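You operate a simulated robot arm through the tools that you are given. There is no shell and no other tool. Be economical: measure what you need, move in short steps, check, and stop when the job is done.

Carry out the task below with a simulated two-armed robot. There is one attempt and no reset: what you move stays moved.

JOB
Take the wax block from the top of the long bench and put it on the top of the short bench. Take the teal box on the top of the tilt bench and put it away on the top of the counter bench. Pick up the clean filter from the top of the green table with one hand, pass it to the other hand and put it on the top of the tilt bench. Open the wide drawer, put the thin spacer on the top of the green table away in the inside of the wide drawer, then shut the drawer. Take the green box from the top of the long bench and leave it on the shelf of the long bench. Take the green bar from the top of the long bench and put it on the top of the wax bench. Take the peg box with the smallest size on its label from the top of the long bench and put it on the top of the low table. Put one of the banded gauges from the top of the long bench on the top of the goods bench. Fetch the striped block and set it on the shelf of the counter bench. Open the roller drawer. Any order will do. Set down upright: wax block, thin spacer, green bar, banded gauge.

It is judged by the outcome, as a careful person would: the job done as asked, and still so three seconds after it is handed in. It fails if anything else is knocked over, pushed out of place, dropped, spilled or broken.

ROBOT AND FRAMES
Two 7-joint arms with two-finger parallel grippers on one trunk, on a base that drives. Base frame: it is fixed to the floor where the robot stands at the start and does not move with it; the origin is under the middle of the robot, x ahead of it, y to its left, z up. Lengths are in mm, angles in rad, forces in N, time in s.
The left shoulder is at the start at [62, 199, 1079], the right one opposite. With the tool pointing down near the work surface each hand reaches from about 220 to 700 mm from the robot's upright axis, wherever it stands, measured 20 degrees to its own side. Places, roughly: banded gauge [500, 250, 750]; clean filter (6x6x15 cm) [-6400, 2900, 900]; green bar (9x2x3 cm) [500, 100, 800]; green box [500, -250, 750]; inside of the wide drawer [-3700, -700, 600]; peg box [750, 500, 750]; roller drawer [-8700, -2700, 500]; shelf of the counter bench [2700, 2100, 200]; shelf of the long bench [700, 100, 200]; striped block [1000, 1000, 750]; teal box (5x5x5 cm) [-10500, 4800, 700]; thin spacer (9x2x3 cm) [-5700, 3100, 800]; top of the counter bench [2700, 2100, 800]; top of the goods bench [2800, 600, 700]; top of the low table [700, 3000, 600]; top of the short bench [-1200, 2700, 800]; top of the tilt bench [-10600, 4800, 700]; top of the wax bench [500, -2900, 900]; wax block [500, 250, 750]; wide drawer [-3700, -700, 700]. Payload 1.57 kg a hand.
The TCP of each hand is the grasp point between the finger pads, 30 mm short of the fingertips. In the tool frame z runs along the fingers and y along their closing line. Largest opening 110 mm; finger width 24, thickness 12; the body of the gripper, 48 by 112 mm, starts 78 mm behind the TCP.
Orientation is that of the tool frame in the base frame, as a unit quaternion [w, x, y, z]. With the fingers straight down and closing along the base's y, the tool's x points along the base's -x, its y along +y and its z along -z.

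CONTROLS
- The arms move only by the tool step_arm. It takes "left_motion", "right_motion" or both (then of equal length, played together; a hand with none holds still); each is one flat list of numbers, 6 for each row, row after row: the shift along the tool's x, y, z in mm, then the turn, a rotation vector about the tool's x, y, z in rad. In form: [x, y, z, ax, ay, az, x, y, z, ax, ay, az, ...]. A call has 1 to 20 rows; each row shifts and turns the commanded pose from where the row before left it, along the tool's axes as they then stand. "left_fingers" and "right_fingers" are, for a hand that has rows, the gripper command, from -1 (shut) to 1 (fully open), values between in proportion, set as the call begins (left out, the last holds). Each row takes 0.2 s and may step no farther than 50 mm and 0.15 rad from the row before; otherwise, or with a gripper value out of range, the whole call is refused. A pose out of reach is approached as far as the arm can. The call stops where the force on the tool passes 40 N (or 10 N more than at its start, if that is more) or the arm is blocked; 0.2 s more then pass. The fingers move at their own pace (about 72 mm/s each) and stop on an object; they squeeze with about 36 N. The grip force told is the motor's: it shows also when the fingers shut on nothing. Time passes only in rows, and 0.2 s behind the last, so rows that do not move let the fingers close. It gives the time, the measured TCP pose, the force on the tool (base axes), the opening and the grip force at its end, in the units of the frame above (readings bear some noise), with the torque about the TCP (base axes, N m) and any sound that the robot's microphone picked up, and new pictures: "views" is both (left out), scene, wrist or none (wrist: the cameras of the hands that moved).
- Cameras (640 x 400 px; columns grow to the right, rows downward): "scene" is now at [97.1, 34.8, 1658.5]; the picture's right is [0.44, -0.90, 0.00], its down [-0.74, -0.36, -0.57] and it looks along [0.52, 0.25, -0.82] (base axes); focal length 275 px, centre (320, 200). "left" rides on the left gripper at [70, -16, -141] in its tool frame; the picture's right is [0.23, 0.97, 0.00], its down [-0.86, 0.20, -0.48] and it looks along [-0.47, 0.11, 0.88] (tool axes); focal length 222 px, centre (320, 200). "right" rides on the right gripper at [70, 16, -141] in its tool frame; the picture's right is [-0.23, 0.97, 0.00], its down [-0.85, -0.20, -0.48] and it looks along [-0.47, -0.11, 0.88] (tool axes); focal length 222 px, centre (320, 200). There is no depth. A picture from a camera that has moved, and an enlarged one, comes with that camera's place and axes in the base frame and with its lens.
- move_column(by): slides the trunk up (or, below 0, down) by that many mm; the arms and the scene camera ride with it, the base frame stays. It gives what a move gives, with no picture.
- roll_base(legs): drives the robot by 1 to 6 legs, each [ahead, left, turn to the left] in mm, mm and rad, along the robot's own axes; the way and the turn of a leg run together, so that a leg with both is an arc; at most 1500 mm and 3.142 rad a leg. The arms and the cameras ride along, it lands a little off, and it stops where it bumps. It gives what a move gives, and a new picture of the scene camera.
- pan_tilt(pan, tilt): turns the head with the scene camera to pan (to the left, within 1.501 rad either way) and tilt (down, from -0.506 to 1.204), counted from straight ahead of the robot. It gives what a move gives, and a new picture of the scene camera.
- enlarge(camera, box): a new picture of the part [left, top, right, bottom] of that camera's present view, enlarged. No time passes.
- job_done(): hands the job in; it is judged then, once.

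Go step by step. Nothing tells you exact positions but the pictures and the camera data: compare them with the known pose of the tool, close in by small moves and look again before you grip or let go. The budget is 546 turns and 360 pictures, counting those below and the enlarged ones. Unless the task says otherwise, let go and move clear before handing in, and close with one line.

The tools are called after "Request:" as name(argument=value, ...) on one line, values as JSON. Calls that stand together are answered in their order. step_arm: Moves the arms, as the interface text tells. Its arguments: {"type":"object","properties":{"left_motion":{"type":"array"},"left_fingers":{"type":"number"},"right_motion":{"type":"array"},"right_fingers":{"type":"number"},"views":{"type":"string","enum":["both","scene","wrist","none"]}},"required":[]} The other tools are called the same way: move_column (by) slides the trunk up or down; roll_base (legs) drives the base; pan_tilt (pan, tilt) turns the head that bears the scene camera; enlarge (camera, box) takes an enlarged picture of a part of a camera's view; job_done () hands the job in.

At the start:

```text
clock: 0.0
left_eef_pos: [388.1, 517.2, 1042.5]
left_ee_rot: [0.0, 0.0, 1.0, 0.0]
left_wrist_force: [0.9, -0.6, -0.2]
left_torque: [0.0, -0.03, -0.02]
left_gripper_width: 110.0
left_grip_force: 0.0
right_eef_pos: [310.8, 41.2, 1090.3]
right_ee_rot: [-0.001, 0.0, 1.0, 0.0]
right_wrist_force: [0.1, -0.1, -0.5]
right_torque: [0.02, -0.04, -0.02]
right_gripper_width: 110.0
right_grip_force: 0.0
trunk travel left (down, up): [-675.0, 315.0]
robot x, y, heading: [-0.3, 2.1, -0.001]
head pan, tilt: [0.454, 0.956]
```

scene: 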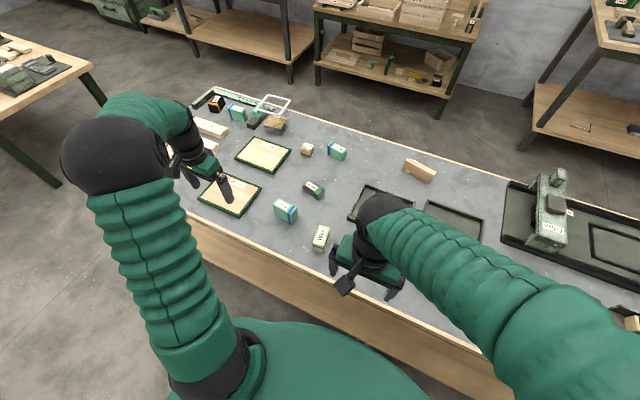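
right: 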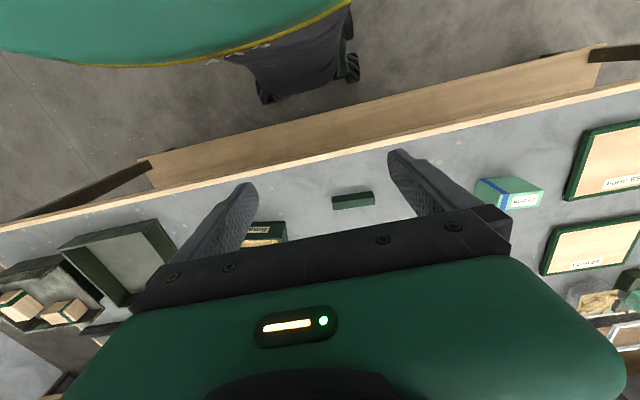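
left: 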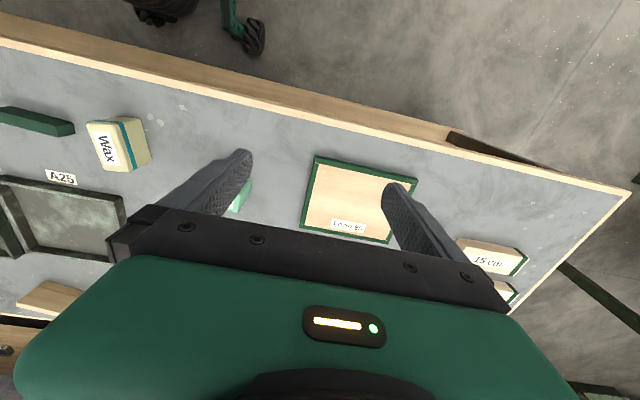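

I see the long bench with several items; I start by enlarging the view to identify them.

Request:
enlarge(camera="scene", box=[160, 70, 360, 260])

Request:
enlarge(camera="left", box=[0, 60, 640, 340])

Request:
pan_tilt(pan=-0.5, tilt=0.9)

```text
2.11 times, centred on (260, 165) of scene
camera zoom: at [97.1, 34.8, 1658.5], right [0.44, -0.9, 0.0], down [-0.74, -0.36, -0.57], along [0.52, 0.25, -0.82], focal length 579 px, centre (446, 274)
```

zoom: 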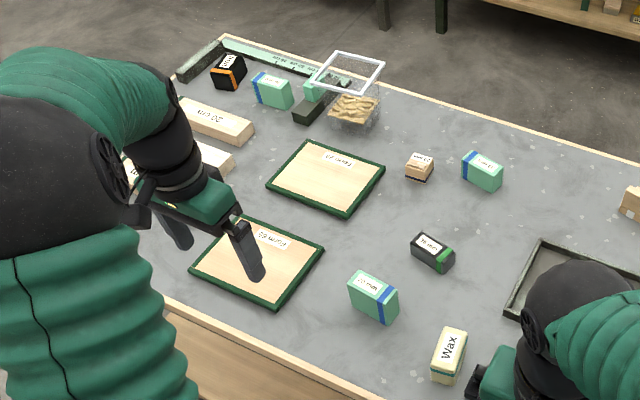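

```text
1.00 times, centred on (320, 200) of left (not enlarged: the box is as wide or as high as the picture)
camera zoom: at [318.3, 501.0, 1184.2], right [-0.23, 0.97, 0.0], down [0.86, 0.2, 0.48], along [0.47, 0.11, -0.88], focal length 222 px, centre (320, 200)
```

zoom: 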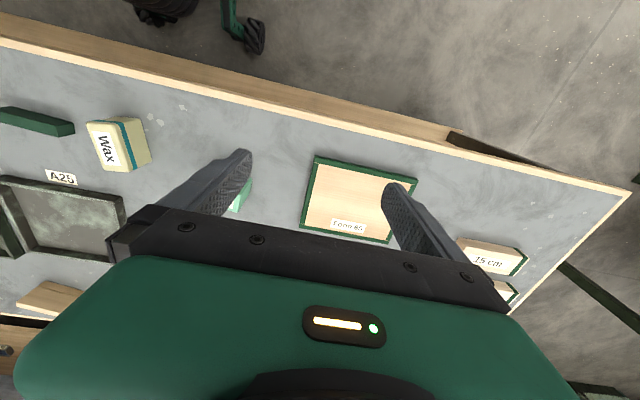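

```text
clock: 1.2
left_eef_pos: [386.7, 516.6, 1042.5]
left_ee_rot: [0.0, 0.0, 1.0, 0.0]
left_wrist_force: [0.1, 0.2, 0.2]
left_torque: [-0.01, 0.0, 0.03]
left_gripper_width: 110.3
left_grip_force: 0.0
right_eef_pos: [309.5, 40.3, 1090.6]
right_ee_rot: [-0.001, 0.0, 1.0, 0.0]
right_wrist_force: [0.0, -0.5, -0.4]
right_torque: [0.01, 0.01, 0.0]
right_gripper_width: 110.1
right_grip_force: 0.0
trunk travel left (down, up): [-675.0, 315.0]
robot x, y, heading: [2.3, 1.4, 0.001]
head pan, tilt: [-0.499, 0.901]
camera scene: at [98.4, -33.0, 1662.7], right [-0.48, -0.88, 0.0], down [-0.69, 0.37, -0.62], along [0.54, -0.3, -0.78], focal length 275 px, centre (320, 200)
```

scene: 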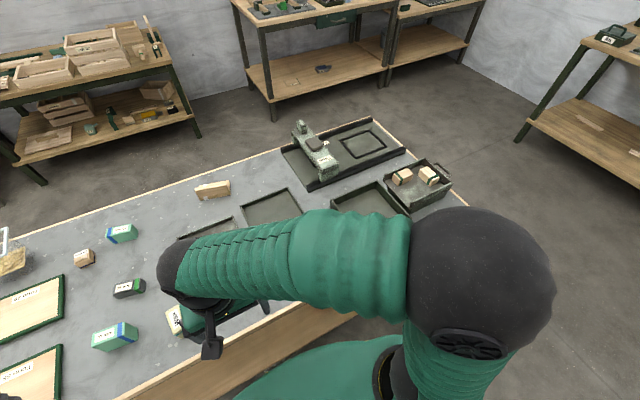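

The right arm hides part of the bench, so I move both hands aside and look again.

Request:
step_arm(right_motion=[0, -50, 0, 0, 0, 0, 0, -50, 0, 0, 0, 0, 0, -50, 0, 0, 0, 0, 0, -50, 0, 0, 0, 0, 0, -50, 0, 0, 0, 0, 0, -50, 0, 0, 0, 0, 0, -50, 0, 0, 0, 0, 0, -50, 0, 0, 0, 0], left_motion=[30, 0, -20, 0, 0, 0, 30, 0, -20, 0, 0, 0, 30, 0, -20, 0, 0, 0, 0, 0, -20, 0, 0, 0, 0, 0, 0, 0, 0, 0, 0, 0, 0, 0, 0, 0, 0, 0, 0, 0, 0, 0, 0, 0, 0, 0, 0, 0], views="none")

Request:
pan_tilt(pan=0.0, tilt=0.9)

```text
clock: 3.0
left_eef_pos: [296.2, 516.9, 1125.5]
left_ee_rot: [-0.001, 0.0, 1.0, 0.001]
left_wrist_force: [0.4, -0.3, -0.1]
left_torque: [0.04, 0.02, 0.03]
left_gripper_width: 109.9
left_grip_force: 0.0
right_eef_pos: [307.4, -360.4, 1089.2]
right_ee_rot: [0.0, 0.001, 1.0, 0.002]
right_wrist_force: [0.0, 0.0, -0.4]
right_torque: [0.0, 0.02, -0.02]
right_gripper_width: 110.0
right_grip_force: 0.0
trunk travel left (down, up): [-675.0, 315.0]
robot x, y, heading: [-2.1, -1.0, 0.003]
head pan, tilt: [-0.499, 0.901]
```

```text
clock: 4.0
left_eef_pos: [296.9, 518.2, 1125.3]
left_ee_rot: [0.0, 0.0, 1.0, -0.001]
left_wrist_force: [0.0, 0.0, 0.0]
left_torque: [-0.01, 0.0, 0.0]
left_gripper_width: 110.1
left_grip_force: 0.2
right_eef_pos: [306.6, -357.8, 1089.0]
right_ee_rot: [0.0, 0.0, 1.0, 0.0]
right_wrist_force: [0.0, -0.7, 0.7]
right_torque: [-0.01, -0.01, 0.0]
right_gripper_width: 110.1
right_grip_force: 0.0
trunk travel left (down, up): [-675.0, 315.0]
robot x, y, heading: [-2.5, 1.3, 0.001]
head pan, tilt: [0.0, 0.901]
camera scene: at [106.5, 1.0, 1662.7], right [0.0, -1.0, 0.0], down [-0.78, 0.0, -0.62], along [0.62, 0.0, -0.78], focal length 275 px, centre (320, 200)
```

scene: 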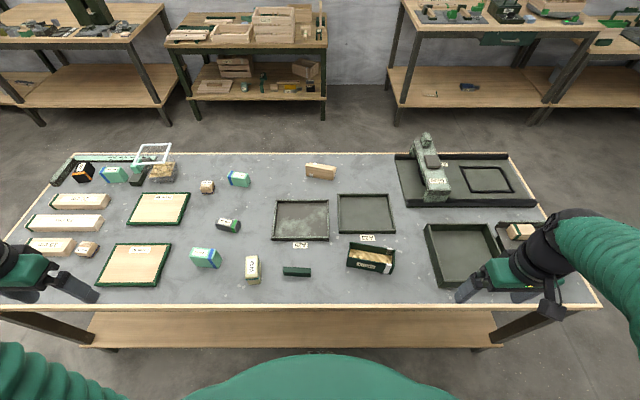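

Request:
enlarge(camera="scene", box=[20, 130, 190, 290])

Request:
enlarge(camera="scene", box=[180, 150, 340, 300])

Request:
enlarge(camera="scene", box=[330, 120, 570, 310])

Request:
enlarge(camera="scene", box=[160, 0, 340, 120])

```text
2.50 times, centred on (105, 210) of scene
camera zoom: at [106.5, 1.0, 1662.7], right [0.0, -1.0, 0.0], down [-0.78, 0.0, -0.62], along [0.62, 0.0, -0.78], focal length 688 px, centre (858, 175)
```

zoom: 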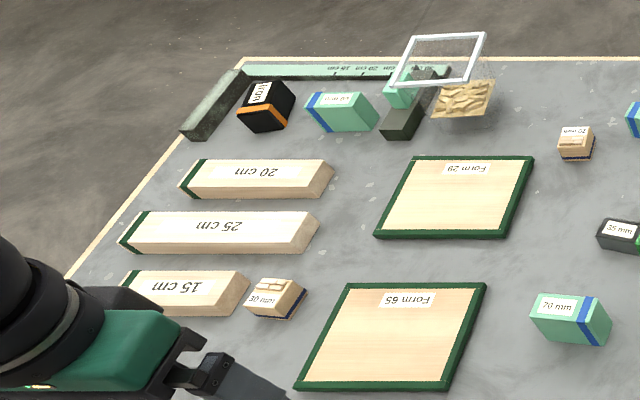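

```text
2.67 times, centred on (260, 225) of scene
camera zoom: at [106.5, 1.0, 1662.7], right [0.0, -1.0, 0.0], down [-0.78, 0.0, -0.62], along [0.62, 0.0, -0.78], focal length 734 px, centre (480, 133)
```

zoom: 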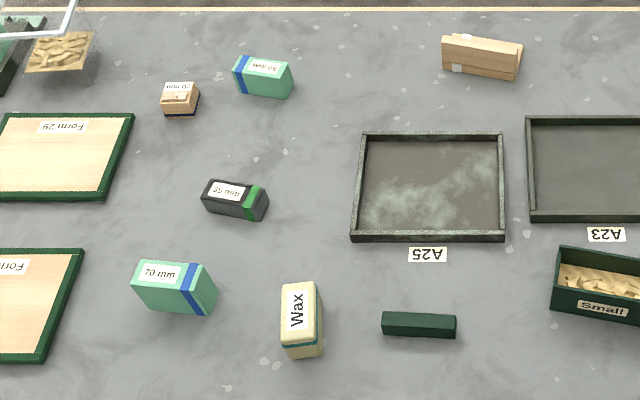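

```text
2.11 times, centred on (450, 215) of scene
camera zoom: at [106.5, 1.0, 1662.7], right [0.0, -1.0, 0.0], down [-0.78, 0.0, -0.62], along [0.62, 0.0, -0.78], focal length 579 px, centre (46, 168)
```

zoom: 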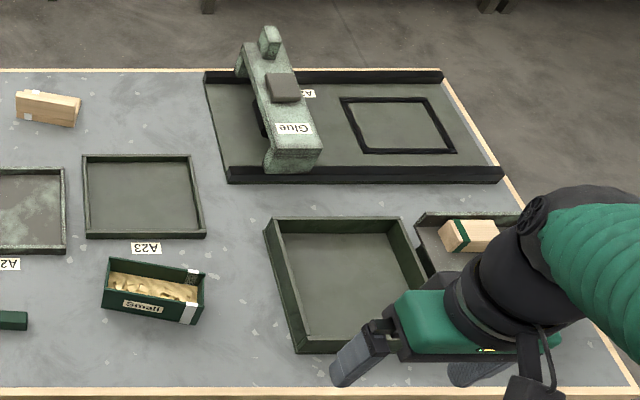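

```text
3.33 times, centred on (250, 60) of scene
camera zoom: at [106.5, 1.0, 1662.7], right [0.0, -1.0, 0.0], down [-0.78, 0.0, -0.62], along [0.62, 0.0, -0.78], focal length 917 px, centre (553, 667)
```

zoom: 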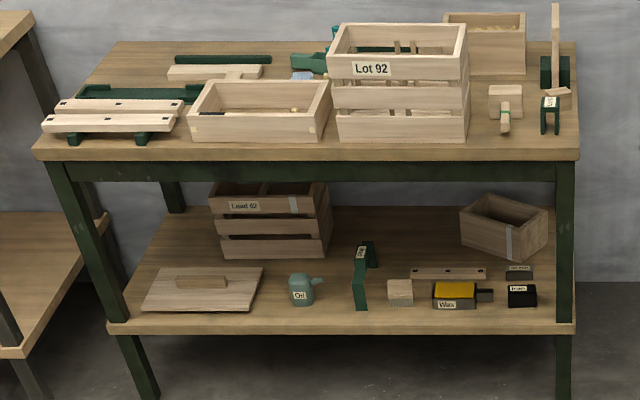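

The table top is about z=790; I take the dark green "Small" box near (510,-160) to be the green box. I move the right hand above it, turned so that it closes across the box's short side.

Request:
step_arm(right_motion=[-29, 28, 18, 0, 0, 0, -29, 28, 18, 0, 0, 0, -29, 28, 18, 0, 0, 0, -29, 28, 18, 0, 0, 0, -29, 28, 18, 0, 0, 0, -29, 28, 18, 0, 0, 0, -29, 28, 18, 0, 0, 0, 0, 0, 0, 0, 0, -0.137, 0, 0, 0, 0, 0, -0.137, 0, 0, 0, 0, 0, -0.137, 0, 0, 0, 0, 0, -0.137, 0, 0, 0, 0, 0, -0.137, 0, 0, 0, 0, 0, -0.137, 0, 0, 0, 0, 0, -0.137, 0, 0, 0, 0, 0, -0.137, 0, 0, 0, 0, 0, -0.137, 0, 0, 0, 0, 0, -0.137])

```text
clock: 7.6
left_eef_pos: [296.3, 519.3, 1125.5]
left_ee_rot: [0.0, 0.001, 1.0, 0.0]
left_wrist_force: [-2.1, -0.3, 0.2]
left_torque: [0.01, 0.0, 0.02]
left_gripper_width: 110.0
left_grip_force: 0.0
right_eef_pos: [512.0, -165.4, 963.8]
right_ee_rot: [-0.001, -0.633, 0.774, 0.001]
right_wrist_force: [-0.1, -0.1, -0.6]
right_torque: [-0.01, 0.0, 0.01]
right_gripper_width: 109.9
right_grip_force: 0.0
trunk travel left (down, up): [-675.0, 315.0]
robot x, y, heading: [5.1, 0.8, -0.001]
head pan, tilt: [0.0, 0.901]
camera scene: at [108.2, 1.6, 1662.6], right [0.0, -1.0, 0.0], down [-0.78, 0.0, -0.62], along [0.62, 0.0, -0.78], focal length 275 px, centre (320, 200)
camera right: at [482.9, -230.4, 1105.8], right [-0.91, 0.41, 0.0], down [0.36, 0.8, 0.48], along [0.2, 0.44, -0.88], focal length 222 px, centre (320, 200)
```

scene: 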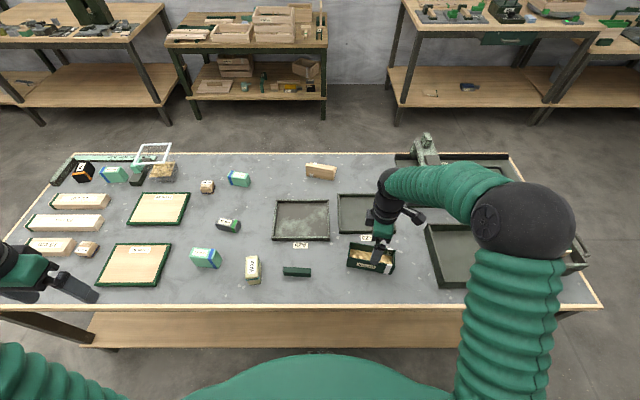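
right: 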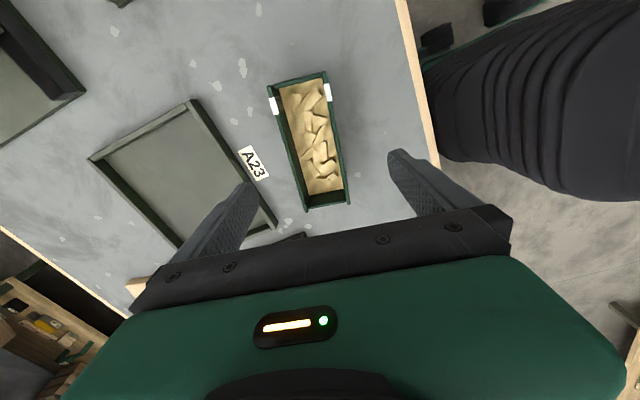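

The box is almost centred under the hand; I shift 10 mm and lower over it.

Request:
step_arm(right_motion=[-4, -9.4, 33, 0, 0, 0, 0, 0, 33, 0, 0, 0, 0, 0, 33, 0, 0, 0, 0, 0, 33, 0, 0, 0], views="wrist")

```text
clock: 8.6
left_eef_pos: [297.9, 518.0, 1124.6]
left_ee_rot: [-0.001, 0.001, 1.0, 0.0]
left_wrist_force: [-0.4, -0.3, 1.3]
left_torque: [0.03, 0.05, 0.02]
left_gripper_width: 110.2
left_grip_force: 0.0
right_eef_pos: [524.6, -162.6, 830.1]
right_ee_rot: [-0.001, -0.632, 0.775, 0.001]
right_wrist_force: [1.2, -0.5, -0.9]
right_torque: [-0.02, 0.02, -0.01]
right_gripper_width: 110.1
right_grip_force: 0.0
trunk travel left (down, up): [-675.0, 315.0]
robot x, y, heading: [-1.7, -0.2, -0.001]
head pan, tilt: [0.0, 0.901]
camera right: at [494.9, -228.4, 971.1], right [-0.91, 0.42, 0.0], down [0.37, 0.8, 0.48], along [0.2, 0.44, -0.88], focal length 222 px, centre (320, 200)
```

right: 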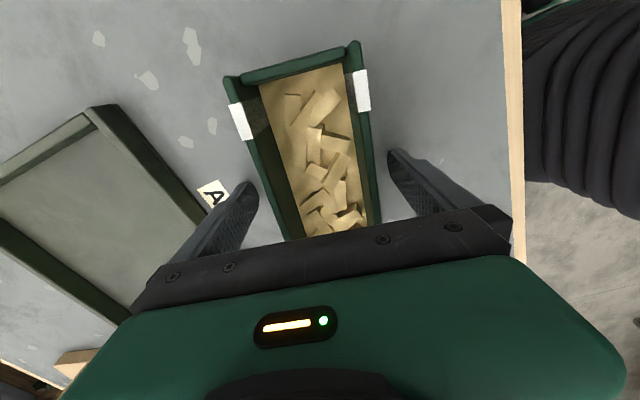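

The fingers straddle the box, so I close them.

Request:
step_arm(right_motion=[0, 0, 0, 0, 0, 0, 0, 0, 0, 0, 0, 0, 0, 0, 0, 0, 0, 0, 0, 0, 0, 0, 0, 0], right_fingers=-1, views="none")

Request:
step_arm(right_motion=[0, 0, -20, 0, 0, 0, 0, 0, -20, 0, 0, 0], views="wrist")

```text
clock: 9.6
left_eef_pos: [295.8, 518.6, 1125.8]
left_ee_rot: [0.0, 0.0, 1.0, 0.0]
left_wrist_force: [-0.1, 1.0, -0.4]
left_torque: [0.01, -0.02, -0.01]
left_gripper_width: 110.0
left_grip_force: 0.0
right_eef_pos: [523.0, -161.2, 830.9]
right_ee_rot: [0.0, -0.633, 0.774, 0.0]
right_wrist_force: [-0.4, 0.1, 2.1]
right_torque: [-0.08, 0.01, 0.01]
right_gripper_width: 59.6
right_grip_force: 35.8
trunk travel left (down, up): [-675.0, 315.0]
robot x, y, heading: [1.9, -0.6, -0.003]
head pan, tilt: [0.0, 0.901]
```

```text
clock: 10.2
left_eef_pos: [295.7, 518.7, 1126.4]
left_ee_rot: [0.0, 0.0, 1.0, 0.0]
left_wrist_force: [0.4, -0.4, -0.5]
left_torque: [-0.03, 0.01, 0.01]
left_gripper_width: 110.0
left_grip_force: 0.0
right_eef_pos: [520.6, -163.5, 872.3]
right_ee_rot: [-0.001, -0.633, 0.774, 0.0]
right_wrist_force: [-1.1, 0.3, -0.8]
right_torque: [0.02, -0.01, -0.02]
right_gripper_width: 59.8
right_grip_force: 35.8
trunk travel left (down, up): [-675.0, 315.0]
robot x, y, heading: [4.1, 0.4, 0.005]
head pan, tilt: [0.0, 0.901]
camera right: at [492.0, -230.6, 1013.6], right [-0.91, 0.42, 0.0], down [0.37, 0.8, 0.48], along [0.2, 0.44, -0.88], focal length 222 px, centre (320, 200)
```

right: 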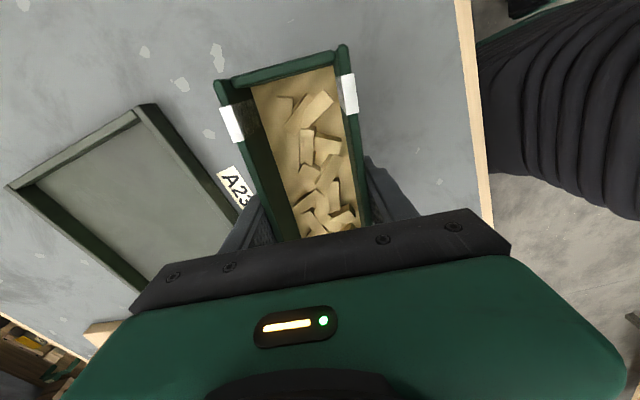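

The box is lifted. I raise it clear, back away from the bench, lower the trunk and look at the shelf.

Request:
step_arm(right_motion=[0, 0, -30, 0, 0, 0, 0, 0, -30, 0, 0, 0, 0, 0, -30, 0, 0, 0], views="none")

Request:
roll_base(legs=[[-450, 0, 0]])

Request:
move_column(by=-580)

Request:
pan_tilt(pan=0, tilt=0.5)

```text
clock: 11.0
left_eef_pos: [295.9, 519.5, 1126.2]
left_ee_rot: [0.0, 0.0, 1.0, 0.0]
left_wrist_force: [0.4, 0.8, 0.3]
left_torque: [0.0, 0.01, -0.01]
left_gripper_width: 110.3
left_grip_force: 0.1
right_eef_pos: [519.2, -159.0, 963.6]
right_ee_rot: [-0.001, -0.633, 0.774, 0.001]
right_wrist_force: [1.0, 0.1, -2.0]
right_torque: [0.01, -0.01, -0.02]
right_gripper_width: 59.7
right_grip_force: 35.7
trunk travel left (down, up): [-675.0, 315.0]
robot x, y, heading: [3.8, 1.1, 0.004]
head pan, tilt: [0.0, 0.901]
```

```text
clock: 13.6
left_eef_pos: [-138.0, 517.4, 1124.2]
left_ee_rot: [-0.001, 0.005, 1.0, 0.0]
left_wrist_force: [-0.6, -0.2, 0.7]
left_torque: [0.01, 0.02, 0.0]
left_gripper_width: 110.0
left_grip_force: 0.1
right_eef_pos: [76.4, -162.9, 962.2]
right_ee_rot: [-0.001, -0.629, 0.778, 0.0]
right_wrist_force: [0.6, 1.2, -1.6]
right_torque: [0.01, -0.06, 0.01]
right_gripper_width: 59.8
right_grip_force: 35.9
trunk travel left (down, up): [-675.0, 315.0]
robot x, y, heading: [-444.8, 0.7, -0.011]
head pan, tilt: [0.0, 0.901]
camera scene: at [-331.8, 3.0, 1662.4], right [-0.01, -1.0, 0.0], down [-0.79, 0.01, -0.62], along [0.62, -0.01, -0.79], focal length 275 px, centre (320, 200)
```

scene: 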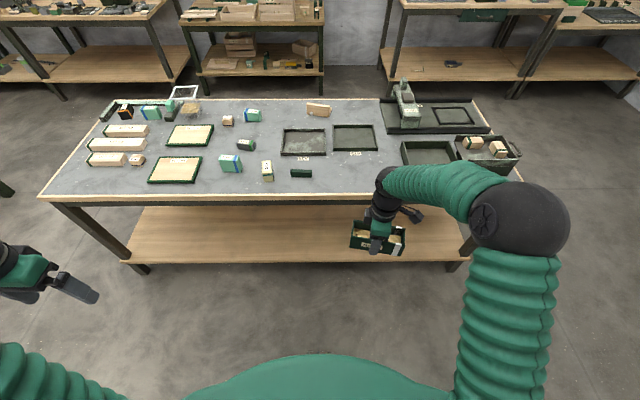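

```text
refused: -580 is not a number from -400 to 400
```

```text
clock: 14.5
left_eef_pos: [-143.0, 517.6, 1126.2]
left_ee_rot: [0.001, 0.003, 1.0, 0.0]
left_wrist_force: [-0.1, -0.1, 0.0]
left_torque: [0.01, 0.04, 0.02]
left_gripper_width: 110.1
left_grip_force: 0.1
right_eef_pos: [74.5, -162.4, 963.7]
right_ee_rot: [0.001, -0.629, 0.777, -0.001]
right_wrist_force: [-0.5, 0.8, -0.9]
right_torque: [0.03, -0.01, 0.03]
right_gripper_width: 59.8
right_grip_force: 35.8
trunk travel left (down, up): [-675.0, 315.0]
robot x, y, heading: [-443.6, 3.6, -0.01]
head pan, tilt: [0.0, 0.499]
camera scene: at [-319.2, 2.7, 1696.4], right [-0.01, -1.0, 0.0], down [-0.48, 0.0, -0.88], along [0.88, -0.01, -0.48], focal length 275 px, centre (320, 200)
```

scene: 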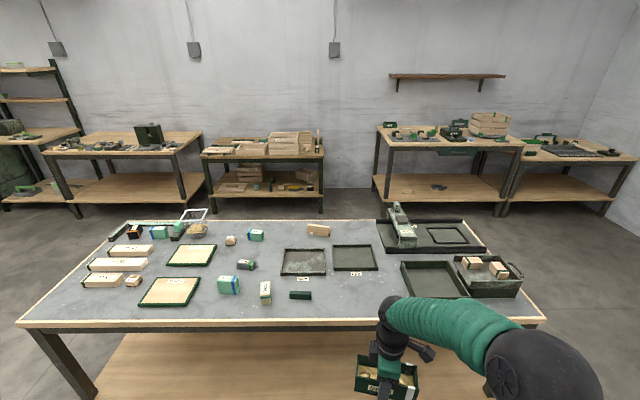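

The shelf looks empty. I lower the trunk in two slides and look at the shelf.

Request:
move_column(by=-400)

Request:
move_column(by=-150)

Request:
pan_tilt(pan=0, tilt=0.6)

```text
clock: 18.3
left_eef_pos: [-142.7, 516.5, 725.0]
left_ee_rot: [0.0, 0.005, 1.0, 0.0]
left_wrist_force: [-0.8, 1.0, -0.2]
left_torque: [0.03, -0.01, 0.0]
left_gripper_width: 109.8
left_grip_force: 0.1
right_eef_pos: [74.7, -163.6, 563.3]
right_ee_rot: [0.0, -0.629, 0.777, 0.0]
right_wrist_force: [0.8, 0.8, -1.3]
right_torque: [-0.04, -0.03, 0.01]
right_gripper_width: 59.7
right_grip_force: 36.1
trunk travel left (down, up): [-275.0, 715.0]
robot x, y, heading: [-440.8, -0.1, -0.008]
head pan, tilt: [0.0, 0.499]
```

```text
clock: 20.1
left_eef_pos: [-142.8, 517.9, 575.8]
left_ee_rot: [0.001, 0.004, 1.0, -0.001]
left_wrist_force: [0.5, -0.1, -0.1]
left_torque: [0.05, 0.01, 0.02]
left_gripper_width: 110.3
left_grip_force: 0.1
right_eef_pos: [74.0, -164.1, 413.4]
right_ee_rot: [0.0, -0.629, 0.777, 0.0]
right_wrist_force: [0.2, 0.7, -1.7]
right_torque: [0.06, 0.03, -0.03]
right_gripper_width: 59.6
right_grip_force: 36.0
trunk travel left (down, up): [-125.0, 865.0]
robot x, y, heading: [-442.3, 4.6, -0.006]
head pan, tilt: [0.0, 0.499]
```

```text
clock: 20.8
left_eef_pos: [-142.8, 517.5, 575.8]
left_ee_rot: [0.0, 0.004, 1.0, 0.001]
left_wrist_force: [-0.2, 0.3, -0.5]
left_torque: [-0.02, 0.01, -0.01]
left_gripper_width: 110.1
left_grip_force: 0.2
right_eef_pos: [74.9, -162.6, 413.5]
right_ee_rot: [0.0, -0.63, 0.777, 0.0]
right_wrist_force: [0.5, 0.6, -1.1]
right_torque: [-0.01, 0.02, 0.01]
right_gripper_width: 59.6
right_grip_force: 36.1
trunk travel left (down, up): [-125.0, 865.0]
robot x, y, heading: [-444.9, 5.4, -0.01]
head pan, tilt: [0.0, 0.6]
camera scene: at [-322.2, 2.1, 1137.4], right [-0.01, -1.0, 0.0], down [-0.57, 0.0, -0.82], along [0.82, -0.01, -0.57], focal length 275 px, centre (320, 200)
```

scene: 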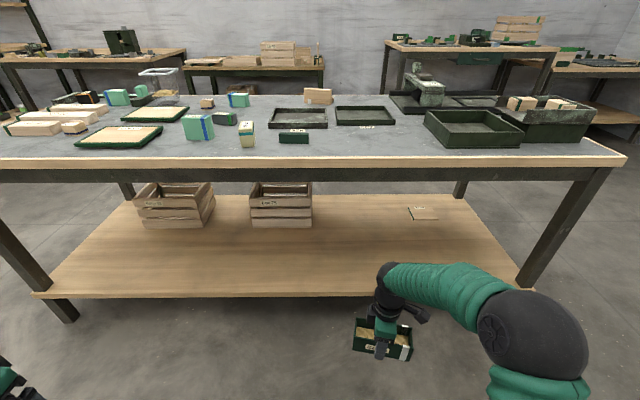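

The shelf surface is near z≈188 with front edge at x≈380, empty on the right. I lower fully and drive in.

Request:
move_column(by=-124)

Request:
roll_base(legs=[[395, 0, 0]])

Request:
step_arm(right_motion=[0, 0, 20, 0, 0, 0, 0, 0, 20, 0, 0, 0], views="both")

```text
clock: 22.3
left_eef_pos: [-143.5, 517.1, 451.1]
left_ee_rot: [0.0, 0.005, 1.0, -0.001]
left_wrist_force: [-0.7, -0.3, 0.5]
left_torque: [-0.02, 0.01, -0.03]
left_gripper_width: 109.6
left_grip_force: 0.0
right_eef_pos: [74.6, -164.4, 288.6]
right_ee_rot: [0.0, -0.63, 0.777, -0.001]
right_wrist_force: [-0.4, 0.1, -1.4]
right_torque: [0.03, 0.01, -0.01]
right_gripper_width: 59.7
right_grip_force: 35.9
trunk travel left (down, up): [-1.0, 989.0]
robot x, y, heading: [-440.1, -2.0, -0.012]
head pan, tilt: [0.0, 0.6]
```

```text
clock: 24.8
left_eef_pos: [259.8, 513.0, 450.6]
left_ee_rot: [0.0, 0.005, 1.0, 0.0]
left_wrist_force: [0.1, 0.3, -0.4]
left_torque: [-0.04, -0.02, 0.01]
left_gripper_width: 110.0
left_grip_force: 0.1
right_eef_pos: [475.2, -168.0, 288.4]
right_ee_rot: [0.0, -0.629, 0.777, 0.001]
right_wrist_force: [0.3, 0.3, -0.6]
right_torque: [0.0, 0.03, -0.01]
right_gripper_width: 59.5
right_grip_force: 35.7
trunk travel left (down, up): [-1.0, 989.0]
robot x, y, heading: [-38.5, -1.4, -0.006]
head pan, tilt: [0.0, 0.6]
camera scene: at [79.6, -2.2, 1013.3], right [-0.01, -1.0, 0.0], down [-0.57, 0.01, -0.82], along [0.82, -0.01, -0.57], focal length 275 px, centre (320, 200)
```

scene: 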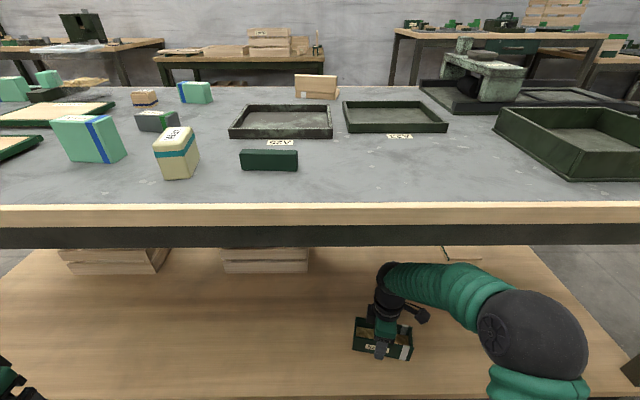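

```text
clock: 25.4
left_eef_pos: [257.9, 513.8, 451.5]
left_ee_rot: [0.002, 0.005, 1.0, -0.001]
left_wrist_force: [0.3, 0.5, -0.5]
left_torque: [0.03, 0.02, -0.02]
left_gripper_width: 109.9
left_grip_force: 0.1
right_eef_pos: [474.2, -167.5, 250.9]
right_ee_rot: [0.002, -0.629, 0.777, -0.002]
right_wrist_force: [-3.7, -0.4, 15.6]
right_torque: [0.32, 0.52, 0.07]
right_gripper_width: 59.5
right_grip_force: 36.2
trunk travel left (down, up): [-1.0, 989.0]
robot x, y, heading: [-40.2, -2.8, -0.01]
head pan, tilt: [0.0, 0.6]
camera scene: at [77.7, -1.7, 1014.1], right [-0.01, -1.0, 0.0], down [-0.56, 0.0, -0.82], along [0.82, -0.01, -0.57], focal length 275 px, centre (320, 200)
camera right: at [443.9, -233.3, 391.7], right [-0.9, 0.43, 0.0], down [0.37, 0.8, 0.48], along [0.21, 0.43, -0.88], focal length 222 px, centre (320, 200)
```

scene: 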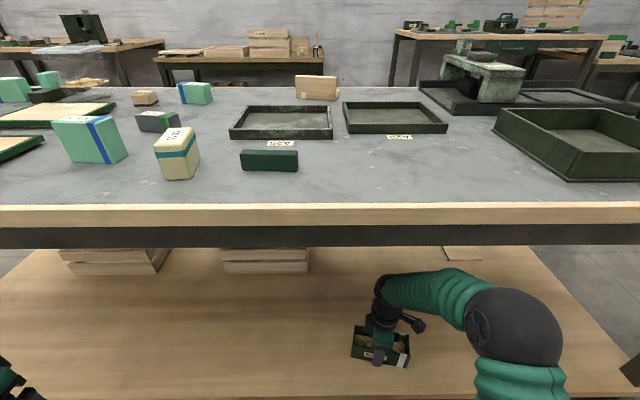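
right: 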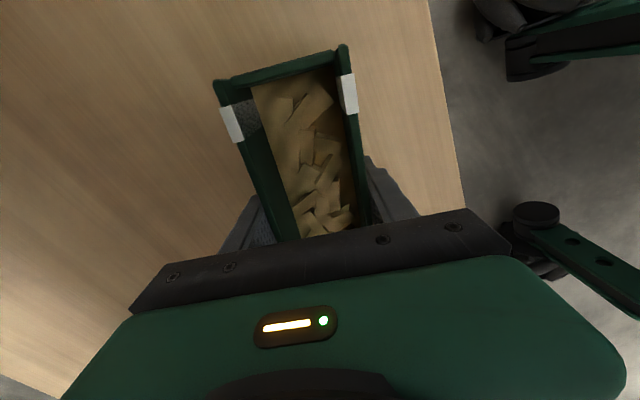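

The box touches the shelf (15 N up at z≈251), so I release and rise.

Request:
step_arm(right_motion=[0, 0, 0, 0, 0, 0, 0, 0, 0, 0, 0, 0, 0, 0, 0, 0, 0, 0], right_fingers=1, views="none")

Request:
step_arm(right_motion=[0, 0, -30, 0, 0, 0, 0, 0, -30, 0, 0, 0, 0, 0, -30, 0, 0, 0, 0, 0, -30, 0, 0, 0], views="wrist")

```text
clock: 26.2
left_eef_pos: [259.7, 513.0, 452.1]
left_ee_rot: [0.002, 0.006, 1.0, 0.001]
left_wrist_force: [-0.7, 1.0, 0.3]
left_torque: [0.02, -0.02, 0.03]
left_gripper_width: 109.9
left_grip_force: 0.1
right_eef_pos: [477.8, -168.5, 249.6]
right_ee_rot: [0.002, -0.629, 0.777, -0.003]
right_wrist_force: [14.5, -4.7, 16.1]
right_torque: [0.05, 0.49, 0.12]
right_gripper_width: 97.2
right_grip_force: 0.0
trunk travel left (down, up): [-1.0, 989.0]
robot x, y, heading: [-40.6, -2.2, -0.012]
head pan, tilt: [0.0, 0.6]
```

```text
clock: 27.2
left_eef_pos: [258.0, 512.3, 451.4]
left_ee_rot: [0.001, 0.006, 1.0, 0.0]
left_wrist_force: [0.3, 0.2, 0.3]
left_torque: [-0.01, 0.04, -0.03]
left_gripper_width: 109.8
left_grip_force: 0.1
right_eef_pos: [473.4, -166.1, 370.5]
right_ee_rot: [0.0, -0.629, 0.778, -0.001]
right_wrist_force: [0.4, -0.4, -0.7]
right_torque: [0.03, 0.01, 0.0]
right_gripper_width: 109.9
right_grip_force: 0.0
trunk travel left (down, up): [-1.0, 989.0]
robot x, y, heading: [-41.4, 0.3, -0.013]
head pan, tilt: [0.0, 0.6]
camera right: at [442.9, -231.9, 511.0], right [-0.9, 0.43, 0.0], down [0.37, 0.79, 0.48], along [0.2, 0.43, -0.88], focal length 222 px, centre (320, 200)
```

right: 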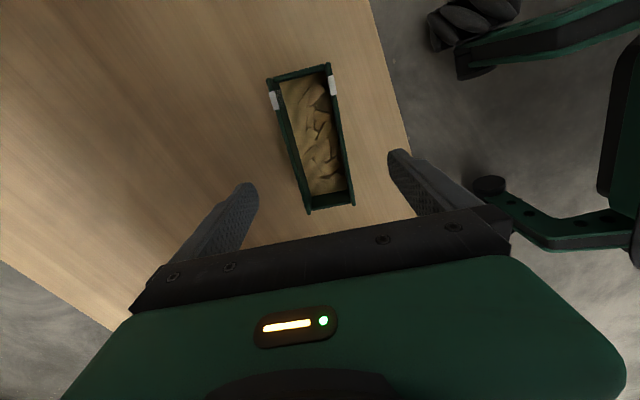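

The green box stands on the shelf. Now I back off, raise the trunk, and drive round to the back-left side of the bench.

Request:
roll_base(legs=[[-450, 0, 0]])

Request:
move_column(by=400)

Request:
move_column(by=274)

Request:
roll_base(legs=[[0, 900, 0], [0, 900, 0]])

```text
clock: 29.9
left_eef_pos: [-192.9, 518.3, 452.3]
left_ee_rot: [0.001, 0.007, 1.0, 0.0]
left_wrist_force: [0.2, -0.2, 0.6]
left_torque: [0.0, 0.04, -0.03]
left_gripper_width: 109.9
left_grip_force: 0.0
right_eef_pos: [21.7, -160.8, 370.8]
right_ee_rot: [0.0, -0.628, 0.778, -0.001]
right_wrist_force: [0.3, 0.7, -0.2]
right_torque: [-0.01, 0.0, 0.04]
right_gripper_width: 109.9
right_grip_force: 0.0
trunk travel left (down, up): [-1.0, 989.0]
robot x, y, heading: [-496.0, 3.4, -0.009]
head pan, tilt: [0.0, 0.6]
camera scene: at [-373.0, 2.9, 1013.4], right [-0.01, -1.0, 0.0], down [-0.57, 0.01, -0.82], along [0.82, -0.01, -0.57], focal length 275 px, centre (320, 200)
```

scene: 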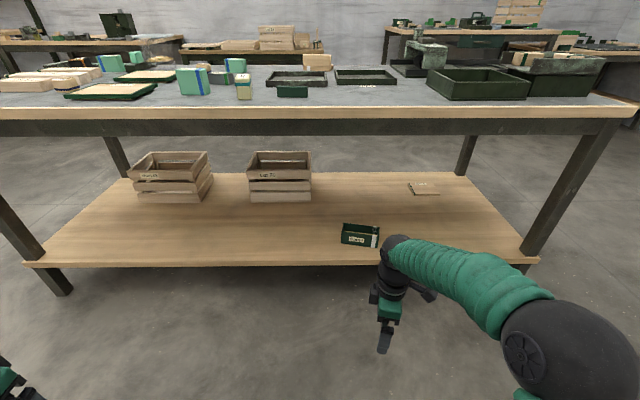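

```text
clock: 33.8
left_eef_pos: [-193.1, 517.6, 851.8]
left_ee_rot: [0.001, 0.006, 1.0, 0.0]
left_wrist_force: [0.6, -0.6, 0.0]
left_torque: [-0.01, 0.0, 0.02]
left_gripper_width: 109.9
left_grip_force: 0.2
right_eef_pos: [20.9, -161.1, 771.3]
right_ee_rot: [0.001, -0.629, 0.777, -0.001]
right_wrist_force: [-1.0, 0.0, -0.8]
right_torque: [-0.02, 0.01, -0.01]
right_gripper_width: 110.1
right_grip_force: 0.0
trunk travel left (down, up): [-401.0, 589.0]
robot x, y, heading: [-491.9, 1.2, -0.017]
head pan, tilt: [0.0, 0.6]
```

```text
clock: 36.5
left_eef_pos: [-192.4, 517.7, 1126.4]
left_ee_rot: [0.001, 0.006, 1.0, 0.001]
left_wrist_force: [-0.3, 0.0, 0.0]
left_torque: [0.01, -0.02, 0.0]
left_gripper_width: 109.9
left_grip_force: 0.1
right_eef_pos: [23.2, -160.4, 1043.5]
right_ee_rot: [0.0, -0.629, 0.777, -0.001]
right_wrist_force: [-0.2, -0.8, -0.1]
right_torque: [0.0, 0.01, 0.0]
right_gripper_width: 110.1
right_grip_force: 0.1
trunk travel left (down, up): [-675.0, 315.0]
robot x, y, heading: [-494.2, 2.8, -0.013]
head pan, tilt: [0.0, 0.6]
```

```text
clock: 45.7
left_eef_pos: [-169.1, 2345.8, 1125.6]
left_ee_rot: [0.0, 0.009, 1.0, 0.001]
left_wrist_force: [-0.2, 0.4, -1.1]
left_torque: [-0.02, 0.01, 0.01]
left_gripper_width: 110.0
left_grip_force: 0.0
right_eef_pos: [41.9, 1664.5, 1044.2]
right_ee_rot: [0.002, -0.626, 0.779, 0.001]
right_wrist_force: [0.7, 0.8, 0.3]
right_torque: [0.0, 0.01, 0.01]
right_gripper_width: 110.2
right_grip_force: 0.1
trunk travel left (down, up): [-675.0, 315.0]
robot x, y, heading: [-472.9, 1833.7, -0.02]
head pan, tilt: [0.0, 0.6]
camera scene: at [-350.8, 1830.3, 1687.4], right [-0.02, -1.0, 0.0], down [-0.57, 0.01, -0.82], along [0.82, -0.01, -0.57], focal length 275 px, centre (320, 200)
```

scene: 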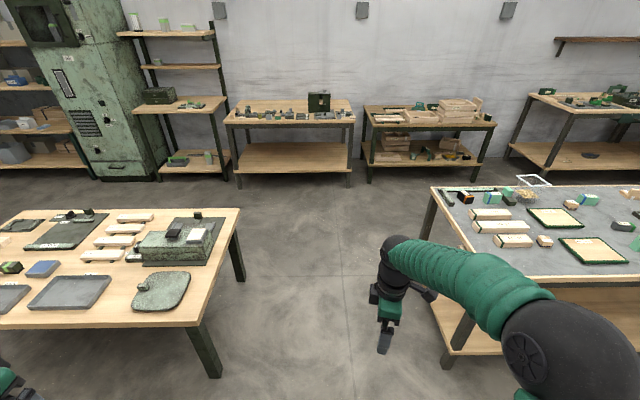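

The corridor between the low table and the long bench is clear. I drive through it and turn round behind the bench.

Request:
roll_base(legs=[[1000, -30, 0.02], [1000, 0, 0], [0, 0, 3.1], [0, 870, 0]])

Request:
pan_tilt(pan=0, tilt=0.85)

```text
clock: 67.2
left_eef_pos: [1200.8, 462.3, 1127.3]
left_ee_rot: [0.001, 1.0, -0.012, -0.001]
left_wrist_force: [0.2, -0.2, -0.4]
left_torque: [-0.03, 0.03, 0.01]
left_gripper_width: 110.0
left_grip_force: 0.1
right_eef_pos: [995.5, 1144.2, 1044.8]
right_ee_rot: [0.0, 0.782, 0.624, -0.002]
right_wrist_force: [-0.3, -0.5, 0.1]
right_torque: [0.03, 0.02, 0.0]
right_gripper_width: 110.0
right_grip_force: 0.1
trunk travel left (down, up): [-675.0, 315.0]
robot x, y, heading: [1507.4, 969.6, 3.117]
head pan, tilt: [0.0, 0.6]
camera scene: at [1384.9, 977.6, 1687.4], right [0.02, 1.0, 0.0], down [0.57, -0.01, -0.82], along [-0.82, 0.02, -0.57], focal length 275 px, centre (320, 200)
```

scene: 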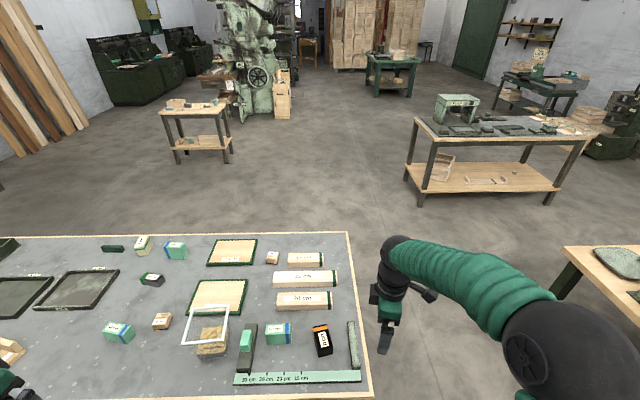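

```text
clock: 67.9
left_eef_pos: [1203.6, 460.4, 1126.6]
left_ee_rot: [0.0, 1.0, -0.012, -0.002]
left_wrist_force: [-0.2, 0.5, 0.2]
left_torque: [0.01, 0.0, -0.01]
left_gripper_width: 110.1
left_grip_force: 0.0
right_eef_pos: [996.1, 1143.5, 1044.6]
right_ee_rot: [-0.001, 0.782, 0.624, -0.002]
right_wrist_force: [-0.8, -0.9, 0.9]
right_torque: [-0.01, -0.01, 0.0]
right_gripper_width: 110.0
right_grip_force: 0.0
trunk travel left (down, up): [-675.0, 315.0]
robot x, y, heading: [1506.8, 971.7, 3.121]
head pan, tilt: [0.0, 0.85]
camera scene: at [1395.0, 974.6, 1666.6], right [0.02, 1.0, 0.0], down [0.75, -0.02, -0.66], along [-0.66, 0.01, -0.75], focal length 275 px, centre (320, 200)
```

scene: 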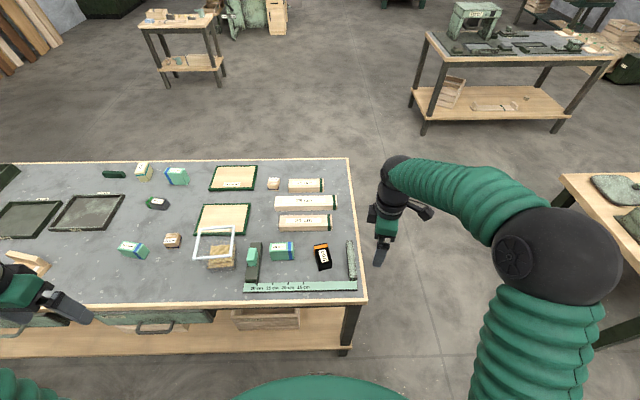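

Request:
enlarge(camera="scene", box=[190, 200, 370, 310])

Request:
enlarge(camera="scene", box=[90, 150, 300, 280])

```text
3.56 times, centred on (280, 255) of scene
camera zoom: at [1395.0, 974.6, 1666.6], right [0.02, 1.0, 0.0], down [0.75, -0.02, -0.66], along [-0.66, 0.01, -0.75], focal length 978 px, centre (462, 4)
```

zoom: 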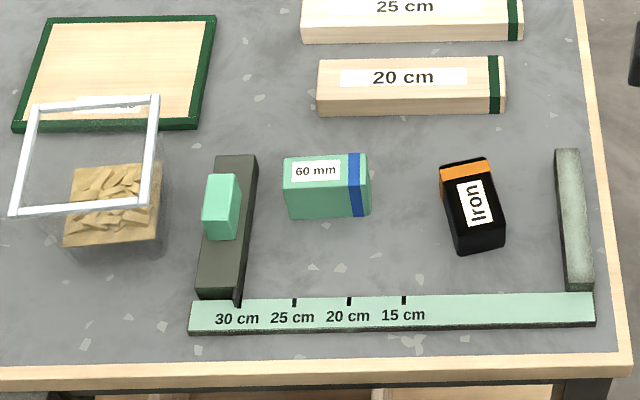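

```text
3.05 times, centred on (195, 215) of scene
camera zoom: at [1395.0, 974.6, 1666.6], right [0.02, 1.0, 0.0], down [0.75, -0.02, -0.66], along [-0.66, 0.01, -0.75], focal length 838 px, centre (701, 154)
```

zoom: 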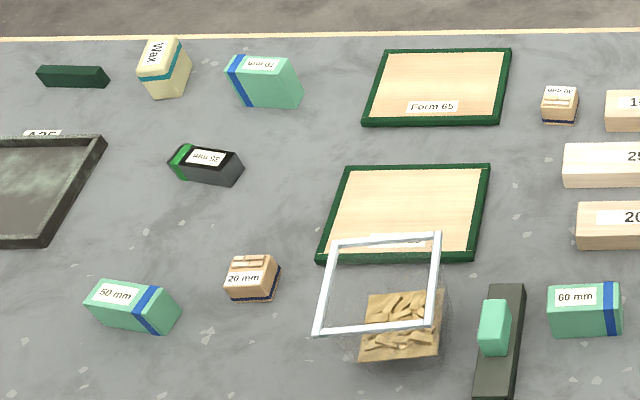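

Clear now: banded gauges are the teal 50/60/70 mm blocks, peg boxes are the wooden 20/30 mm ones, the striped block is the black "Iron" one. I step closer and bring the left hand over the 60 mm gauge.

Request:
roll_base(legs=[[60, 40, 0.02]])

Request:
step_arm(left_motion=[-22, -39, 12, 0, 0, 0, -22, -39, 12, 0, 0, 0, -22, -39, 12, 0, 0, 0, -22, -39, 12, 0, 0, 0, -22, -39, 12, 0, 0, 0, -22, -39, 12, 0, 0, 0, -22, -39, 12, 0, 0, 0, -22, -39, 12, 0, 0, 0, -22, -39, 12, 0, 0, 0, -22, -39, 12, 0, 0, 0, -22, -39, 12, 0, 0, 0], views="none")

Request:
step_arm(left_motion=[0, 0, 0, 0, 0, 0.143, 0, 0, 0, 0, 0, 0.143, 0, 0, 0, 0, 0, 0.143, 0, 0, 0, 0, 0, 0.143, 0, 0, 0, 0, 0, 0.143, 0, 0, 0, 0, 0, 0.143, 0, 0, 0, 0, 0, 0.143, 0, 0, 0, 0, 0, 0.143, 0, 0, 0, 0, 0, 0.143, 0, 0, 0, 0, 0, 0.143, 0, 0, 0, 0, 0, 0.143])

```text
clock: 69.0
left_eef_pos: [1158.3, 433.0, 1134.6]
left_ee_rot: [0.007, 1.0, -0.002, -0.003]
left_wrist_force: [-0.5, 0.0, 1.4]
left_torque: [-0.01, -0.05, 0.0]
left_gripper_width: 110.1
left_grip_force: 0.1
right_eef_pos: [938.1, 1110.2, 1045.9]
right_ee_rot: [0.002, 0.776, 0.631, -0.007]
right_wrist_force: [1.3, 1.3, -0.3]
right_torque: [-0.06, 0.03, -0.02]
right_gripper_width: 110.0
right_grip_force: 0.0
trunk travel left (down, up): [-675.0, 315.0]
robot x, y, heading: [1447.8, 931.8, 3.142]
head pan, tilt: [0.0, 0.85]
camera scene: at [1344.9, 953.1, 1667.1], right [0.0, 1.0, -0.01], down [0.75, -0.01, -0.66], along [-0.66, -0.01, -0.75], focal length 275 px, centre (320, 200)
```

scene: 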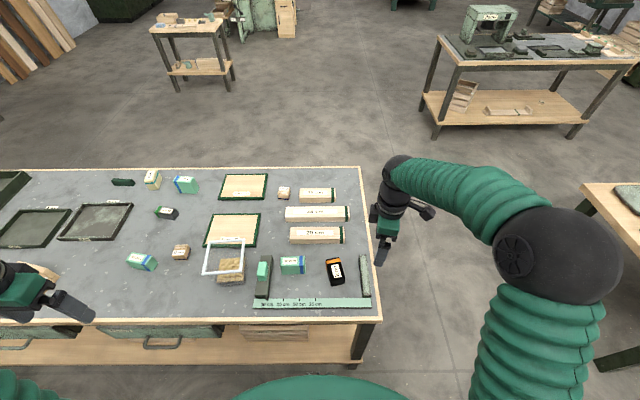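

```text
clock: 71.4
left_eef_pos: [912.3, 856.0, 995.0]
left_ee_rot: [0.003, 1.0, -0.001, -0.002]
left_wrist_force: [-0.5, 0.2, 0.5]
left_torque: [0.0, 0.02, -0.01]
left_gripper_width: 109.7
left_grip_force: 0.1
right_eef_pos: [931.1, 1100.7, 1044.1]
right_ee_rot: [0.001, 0.776, 0.631, -0.003]
right_wrist_force: [0.4, 1.0, -0.3]
right_torque: [-0.02, -0.03, 0.0]
right_gripper_width: 110.1
right_grip_force: 0.2
trunk travel left (down, up): [-675.0, 315.0]
robot x, y, heading: [1447.8, 937.2, 3.136]
head pan, tilt: [0.0, 0.85]
```

```text
clock: 73.8
left_eef_pos: [913.5, 851.0, 996.7]
left_ee_rot: [-0.002, -0.704, 0.71, 0.0]
left_wrist_force: [-1.1, -0.5, 0.2]
left_torque: [0.04, -0.01, 0.0]
left_gripper_width: 109.8
left_grip_force: 0.0
right_eef_pos: [934.3, 1098.0, 1043.9]
right_ee_rot: [0.0, 0.776, 0.631, -0.002]
right_wrist_force: [0.3, -0.5, 0.3]
right_torque: [-0.03, 0.01, -0.01]
right_gripper_width: 110.0
right_grip_force: 0.0
trunk travel left (down, up): [-675.0, 315.0]
robot x, y, heading: [1449.8, 934.3, 3.14]
head pan, tilt: [0.0, 0.85]
camera scene: at [1334.6, 935.5, 1666.4], right [0.0, 1.0, 0.0], down [0.75, 0.0, -0.66], along [-0.66, 0.0, -0.75], focal length 275 px, centre (320, 200)
camera left: at [929.6, 781.6, 1138.6], right [-0.98, -0.22, 0.0], down [-0.19, 0.86, 0.48], along [-0.11, 0.46, -0.88], focal length 222 px, centre (320, 200)
```

scene: 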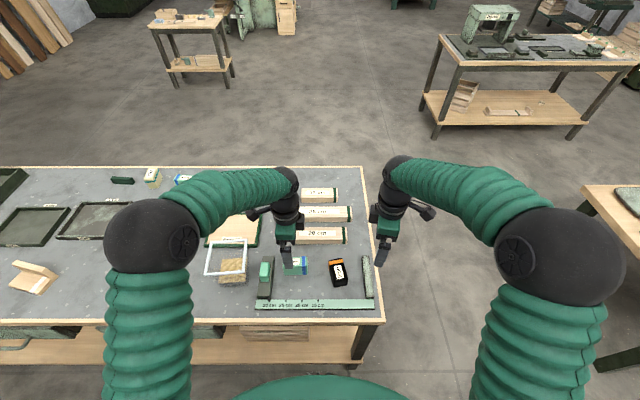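
left: 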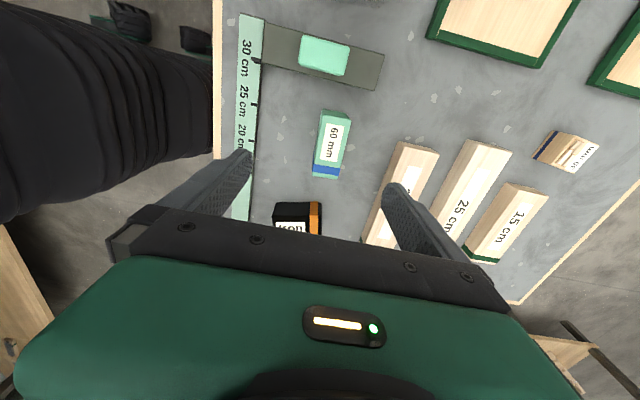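

The gauge is 16 mm off; I correct, lower and grip it.

Request:
step_arm(left_motion=[2, 16, 33, 0, 0, 0, 0, 0, 33, 0, 0, 0, 0, 0, 33, 0, 0, 0, 0, 0, 33, 0, 0, 0, 0, 0, 31, 0, 0, 0], views="wrist")

```text
clock: 75.0
left_eef_pos: [894.7, 850.4, 834.5]
left_ee_rot: [-0.003, -0.705, 0.709, 0.001]
left_wrist_force: [-0.3, 0.5, 0.3]
left_torque: [-0.01, 0.0, 0.01]
left_gripper_width: 110.1
left_grip_force: 0.0
right_eef_pos: [932.8, 1099.2, 1044.6]
right_ee_rot: [0.0, 0.776, 0.631, -0.003]
right_wrist_force: [0.5, 0.3, -0.3]
right_torque: [0.0, 0.02, 0.01]
right_gripper_width: 110.0
right_grip_force: 0.1
trunk travel left (down, up): [-675.0, 315.0]
robot x, y, heading: [1450.5, 932.8, 3.142]
head pan, tilt: [0.0, 0.85]
camera left: at [912.0, 781.0, 975.4], right [-0.97, -0.22, 0.01], down [-0.19, 0.86, 0.48], along [-0.11, 0.46, -0.88], focal length 222 px, centre (320, 200)
```

left: 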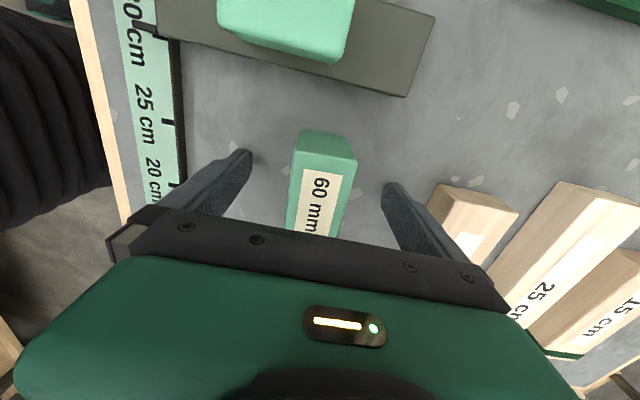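

Request:
step_arm(left_motion=[0, 0, 0, 0, 0, 0, 0, 0, 0, 0, 0, 0, 0, 0, 0, 0, 0, 0, 0, 0, 0, 0, 0, 0], left_fingers=-1, views="none")

Request:
step_arm(left_motion=[0, 0, -35, 0, 0, 0, 0, 0, -35, 0, 0, 0, 0, 0, -35, 0, 0, 0, 0, 0, -35, 0, 0, 0, 0, 0, -35, 0, 0, 0, 0, 0, -35, 0, 0, 0], views="wrist")

```text
clock: 76.0
left_eef_pos: [896.8, 851.1, 834.0]
left_ee_rot: [-0.003, -0.705, 0.709, 0.0]
left_wrist_force: [0.2, 0.5, 0.8]
left_torque: [0.08, -0.04, 0.0]
left_gripper_width: 35.9
left_grip_force: 36.2
right_eef_pos: [933.6, 1098.4, 1044.1]
right_ee_rot: [0.0, 0.775, 0.631, -0.002]
right_wrist_force: [-0.8, 0.0, 0.6]
right_torque: [0.03, 0.0, 0.02]
right_gripper_width: 110.3
right_grip_force: 0.1
trunk travel left (down, up): [-675.0, 315.0]
robot x, y, heading: [1448.3, 935.8, 3.138]
head pan, tilt: [0.0, 0.85]
```

```text
clock: 77.4
left_eef_pos: [900.3, 848.3, 1043.3]
left_ee_rot: [-0.002, -0.705, 0.709, 0.001]
left_wrist_force: [0.2, 0.2, -4.4]
left_torque: [-0.05, 0.02, -0.02]
left_gripper_width: 35.9
left_grip_force: 35.5
right_eef_pos: [933.5, 1099.1, 1044.4]
right_ee_rot: [0.0, 0.776, 0.631, -0.002]
right_wrist_force: [0.7, -0.1, 0.2]
right_torque: [-0.01, 0.02, -0.02]
right_gripper_width: 109.7
right_grip_force: 0.1
trunk travel left (down, up): [-675.0, 315.0]
robot x, y, heading: [1445.6, 934.5, 3.141]
head pan, tilt: [0.0, 0.85]
camera left: at [917.6, 778.3, 1184.7], right [-0.98, -0.22, 0.0], down [-0.19, 0.86, 0.48], along [-0.11, 0.46, -0.88], focal length 222 px, centre (320, 200)
```

left: 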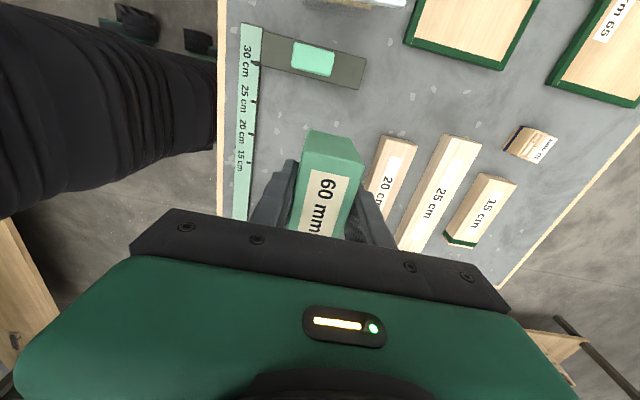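

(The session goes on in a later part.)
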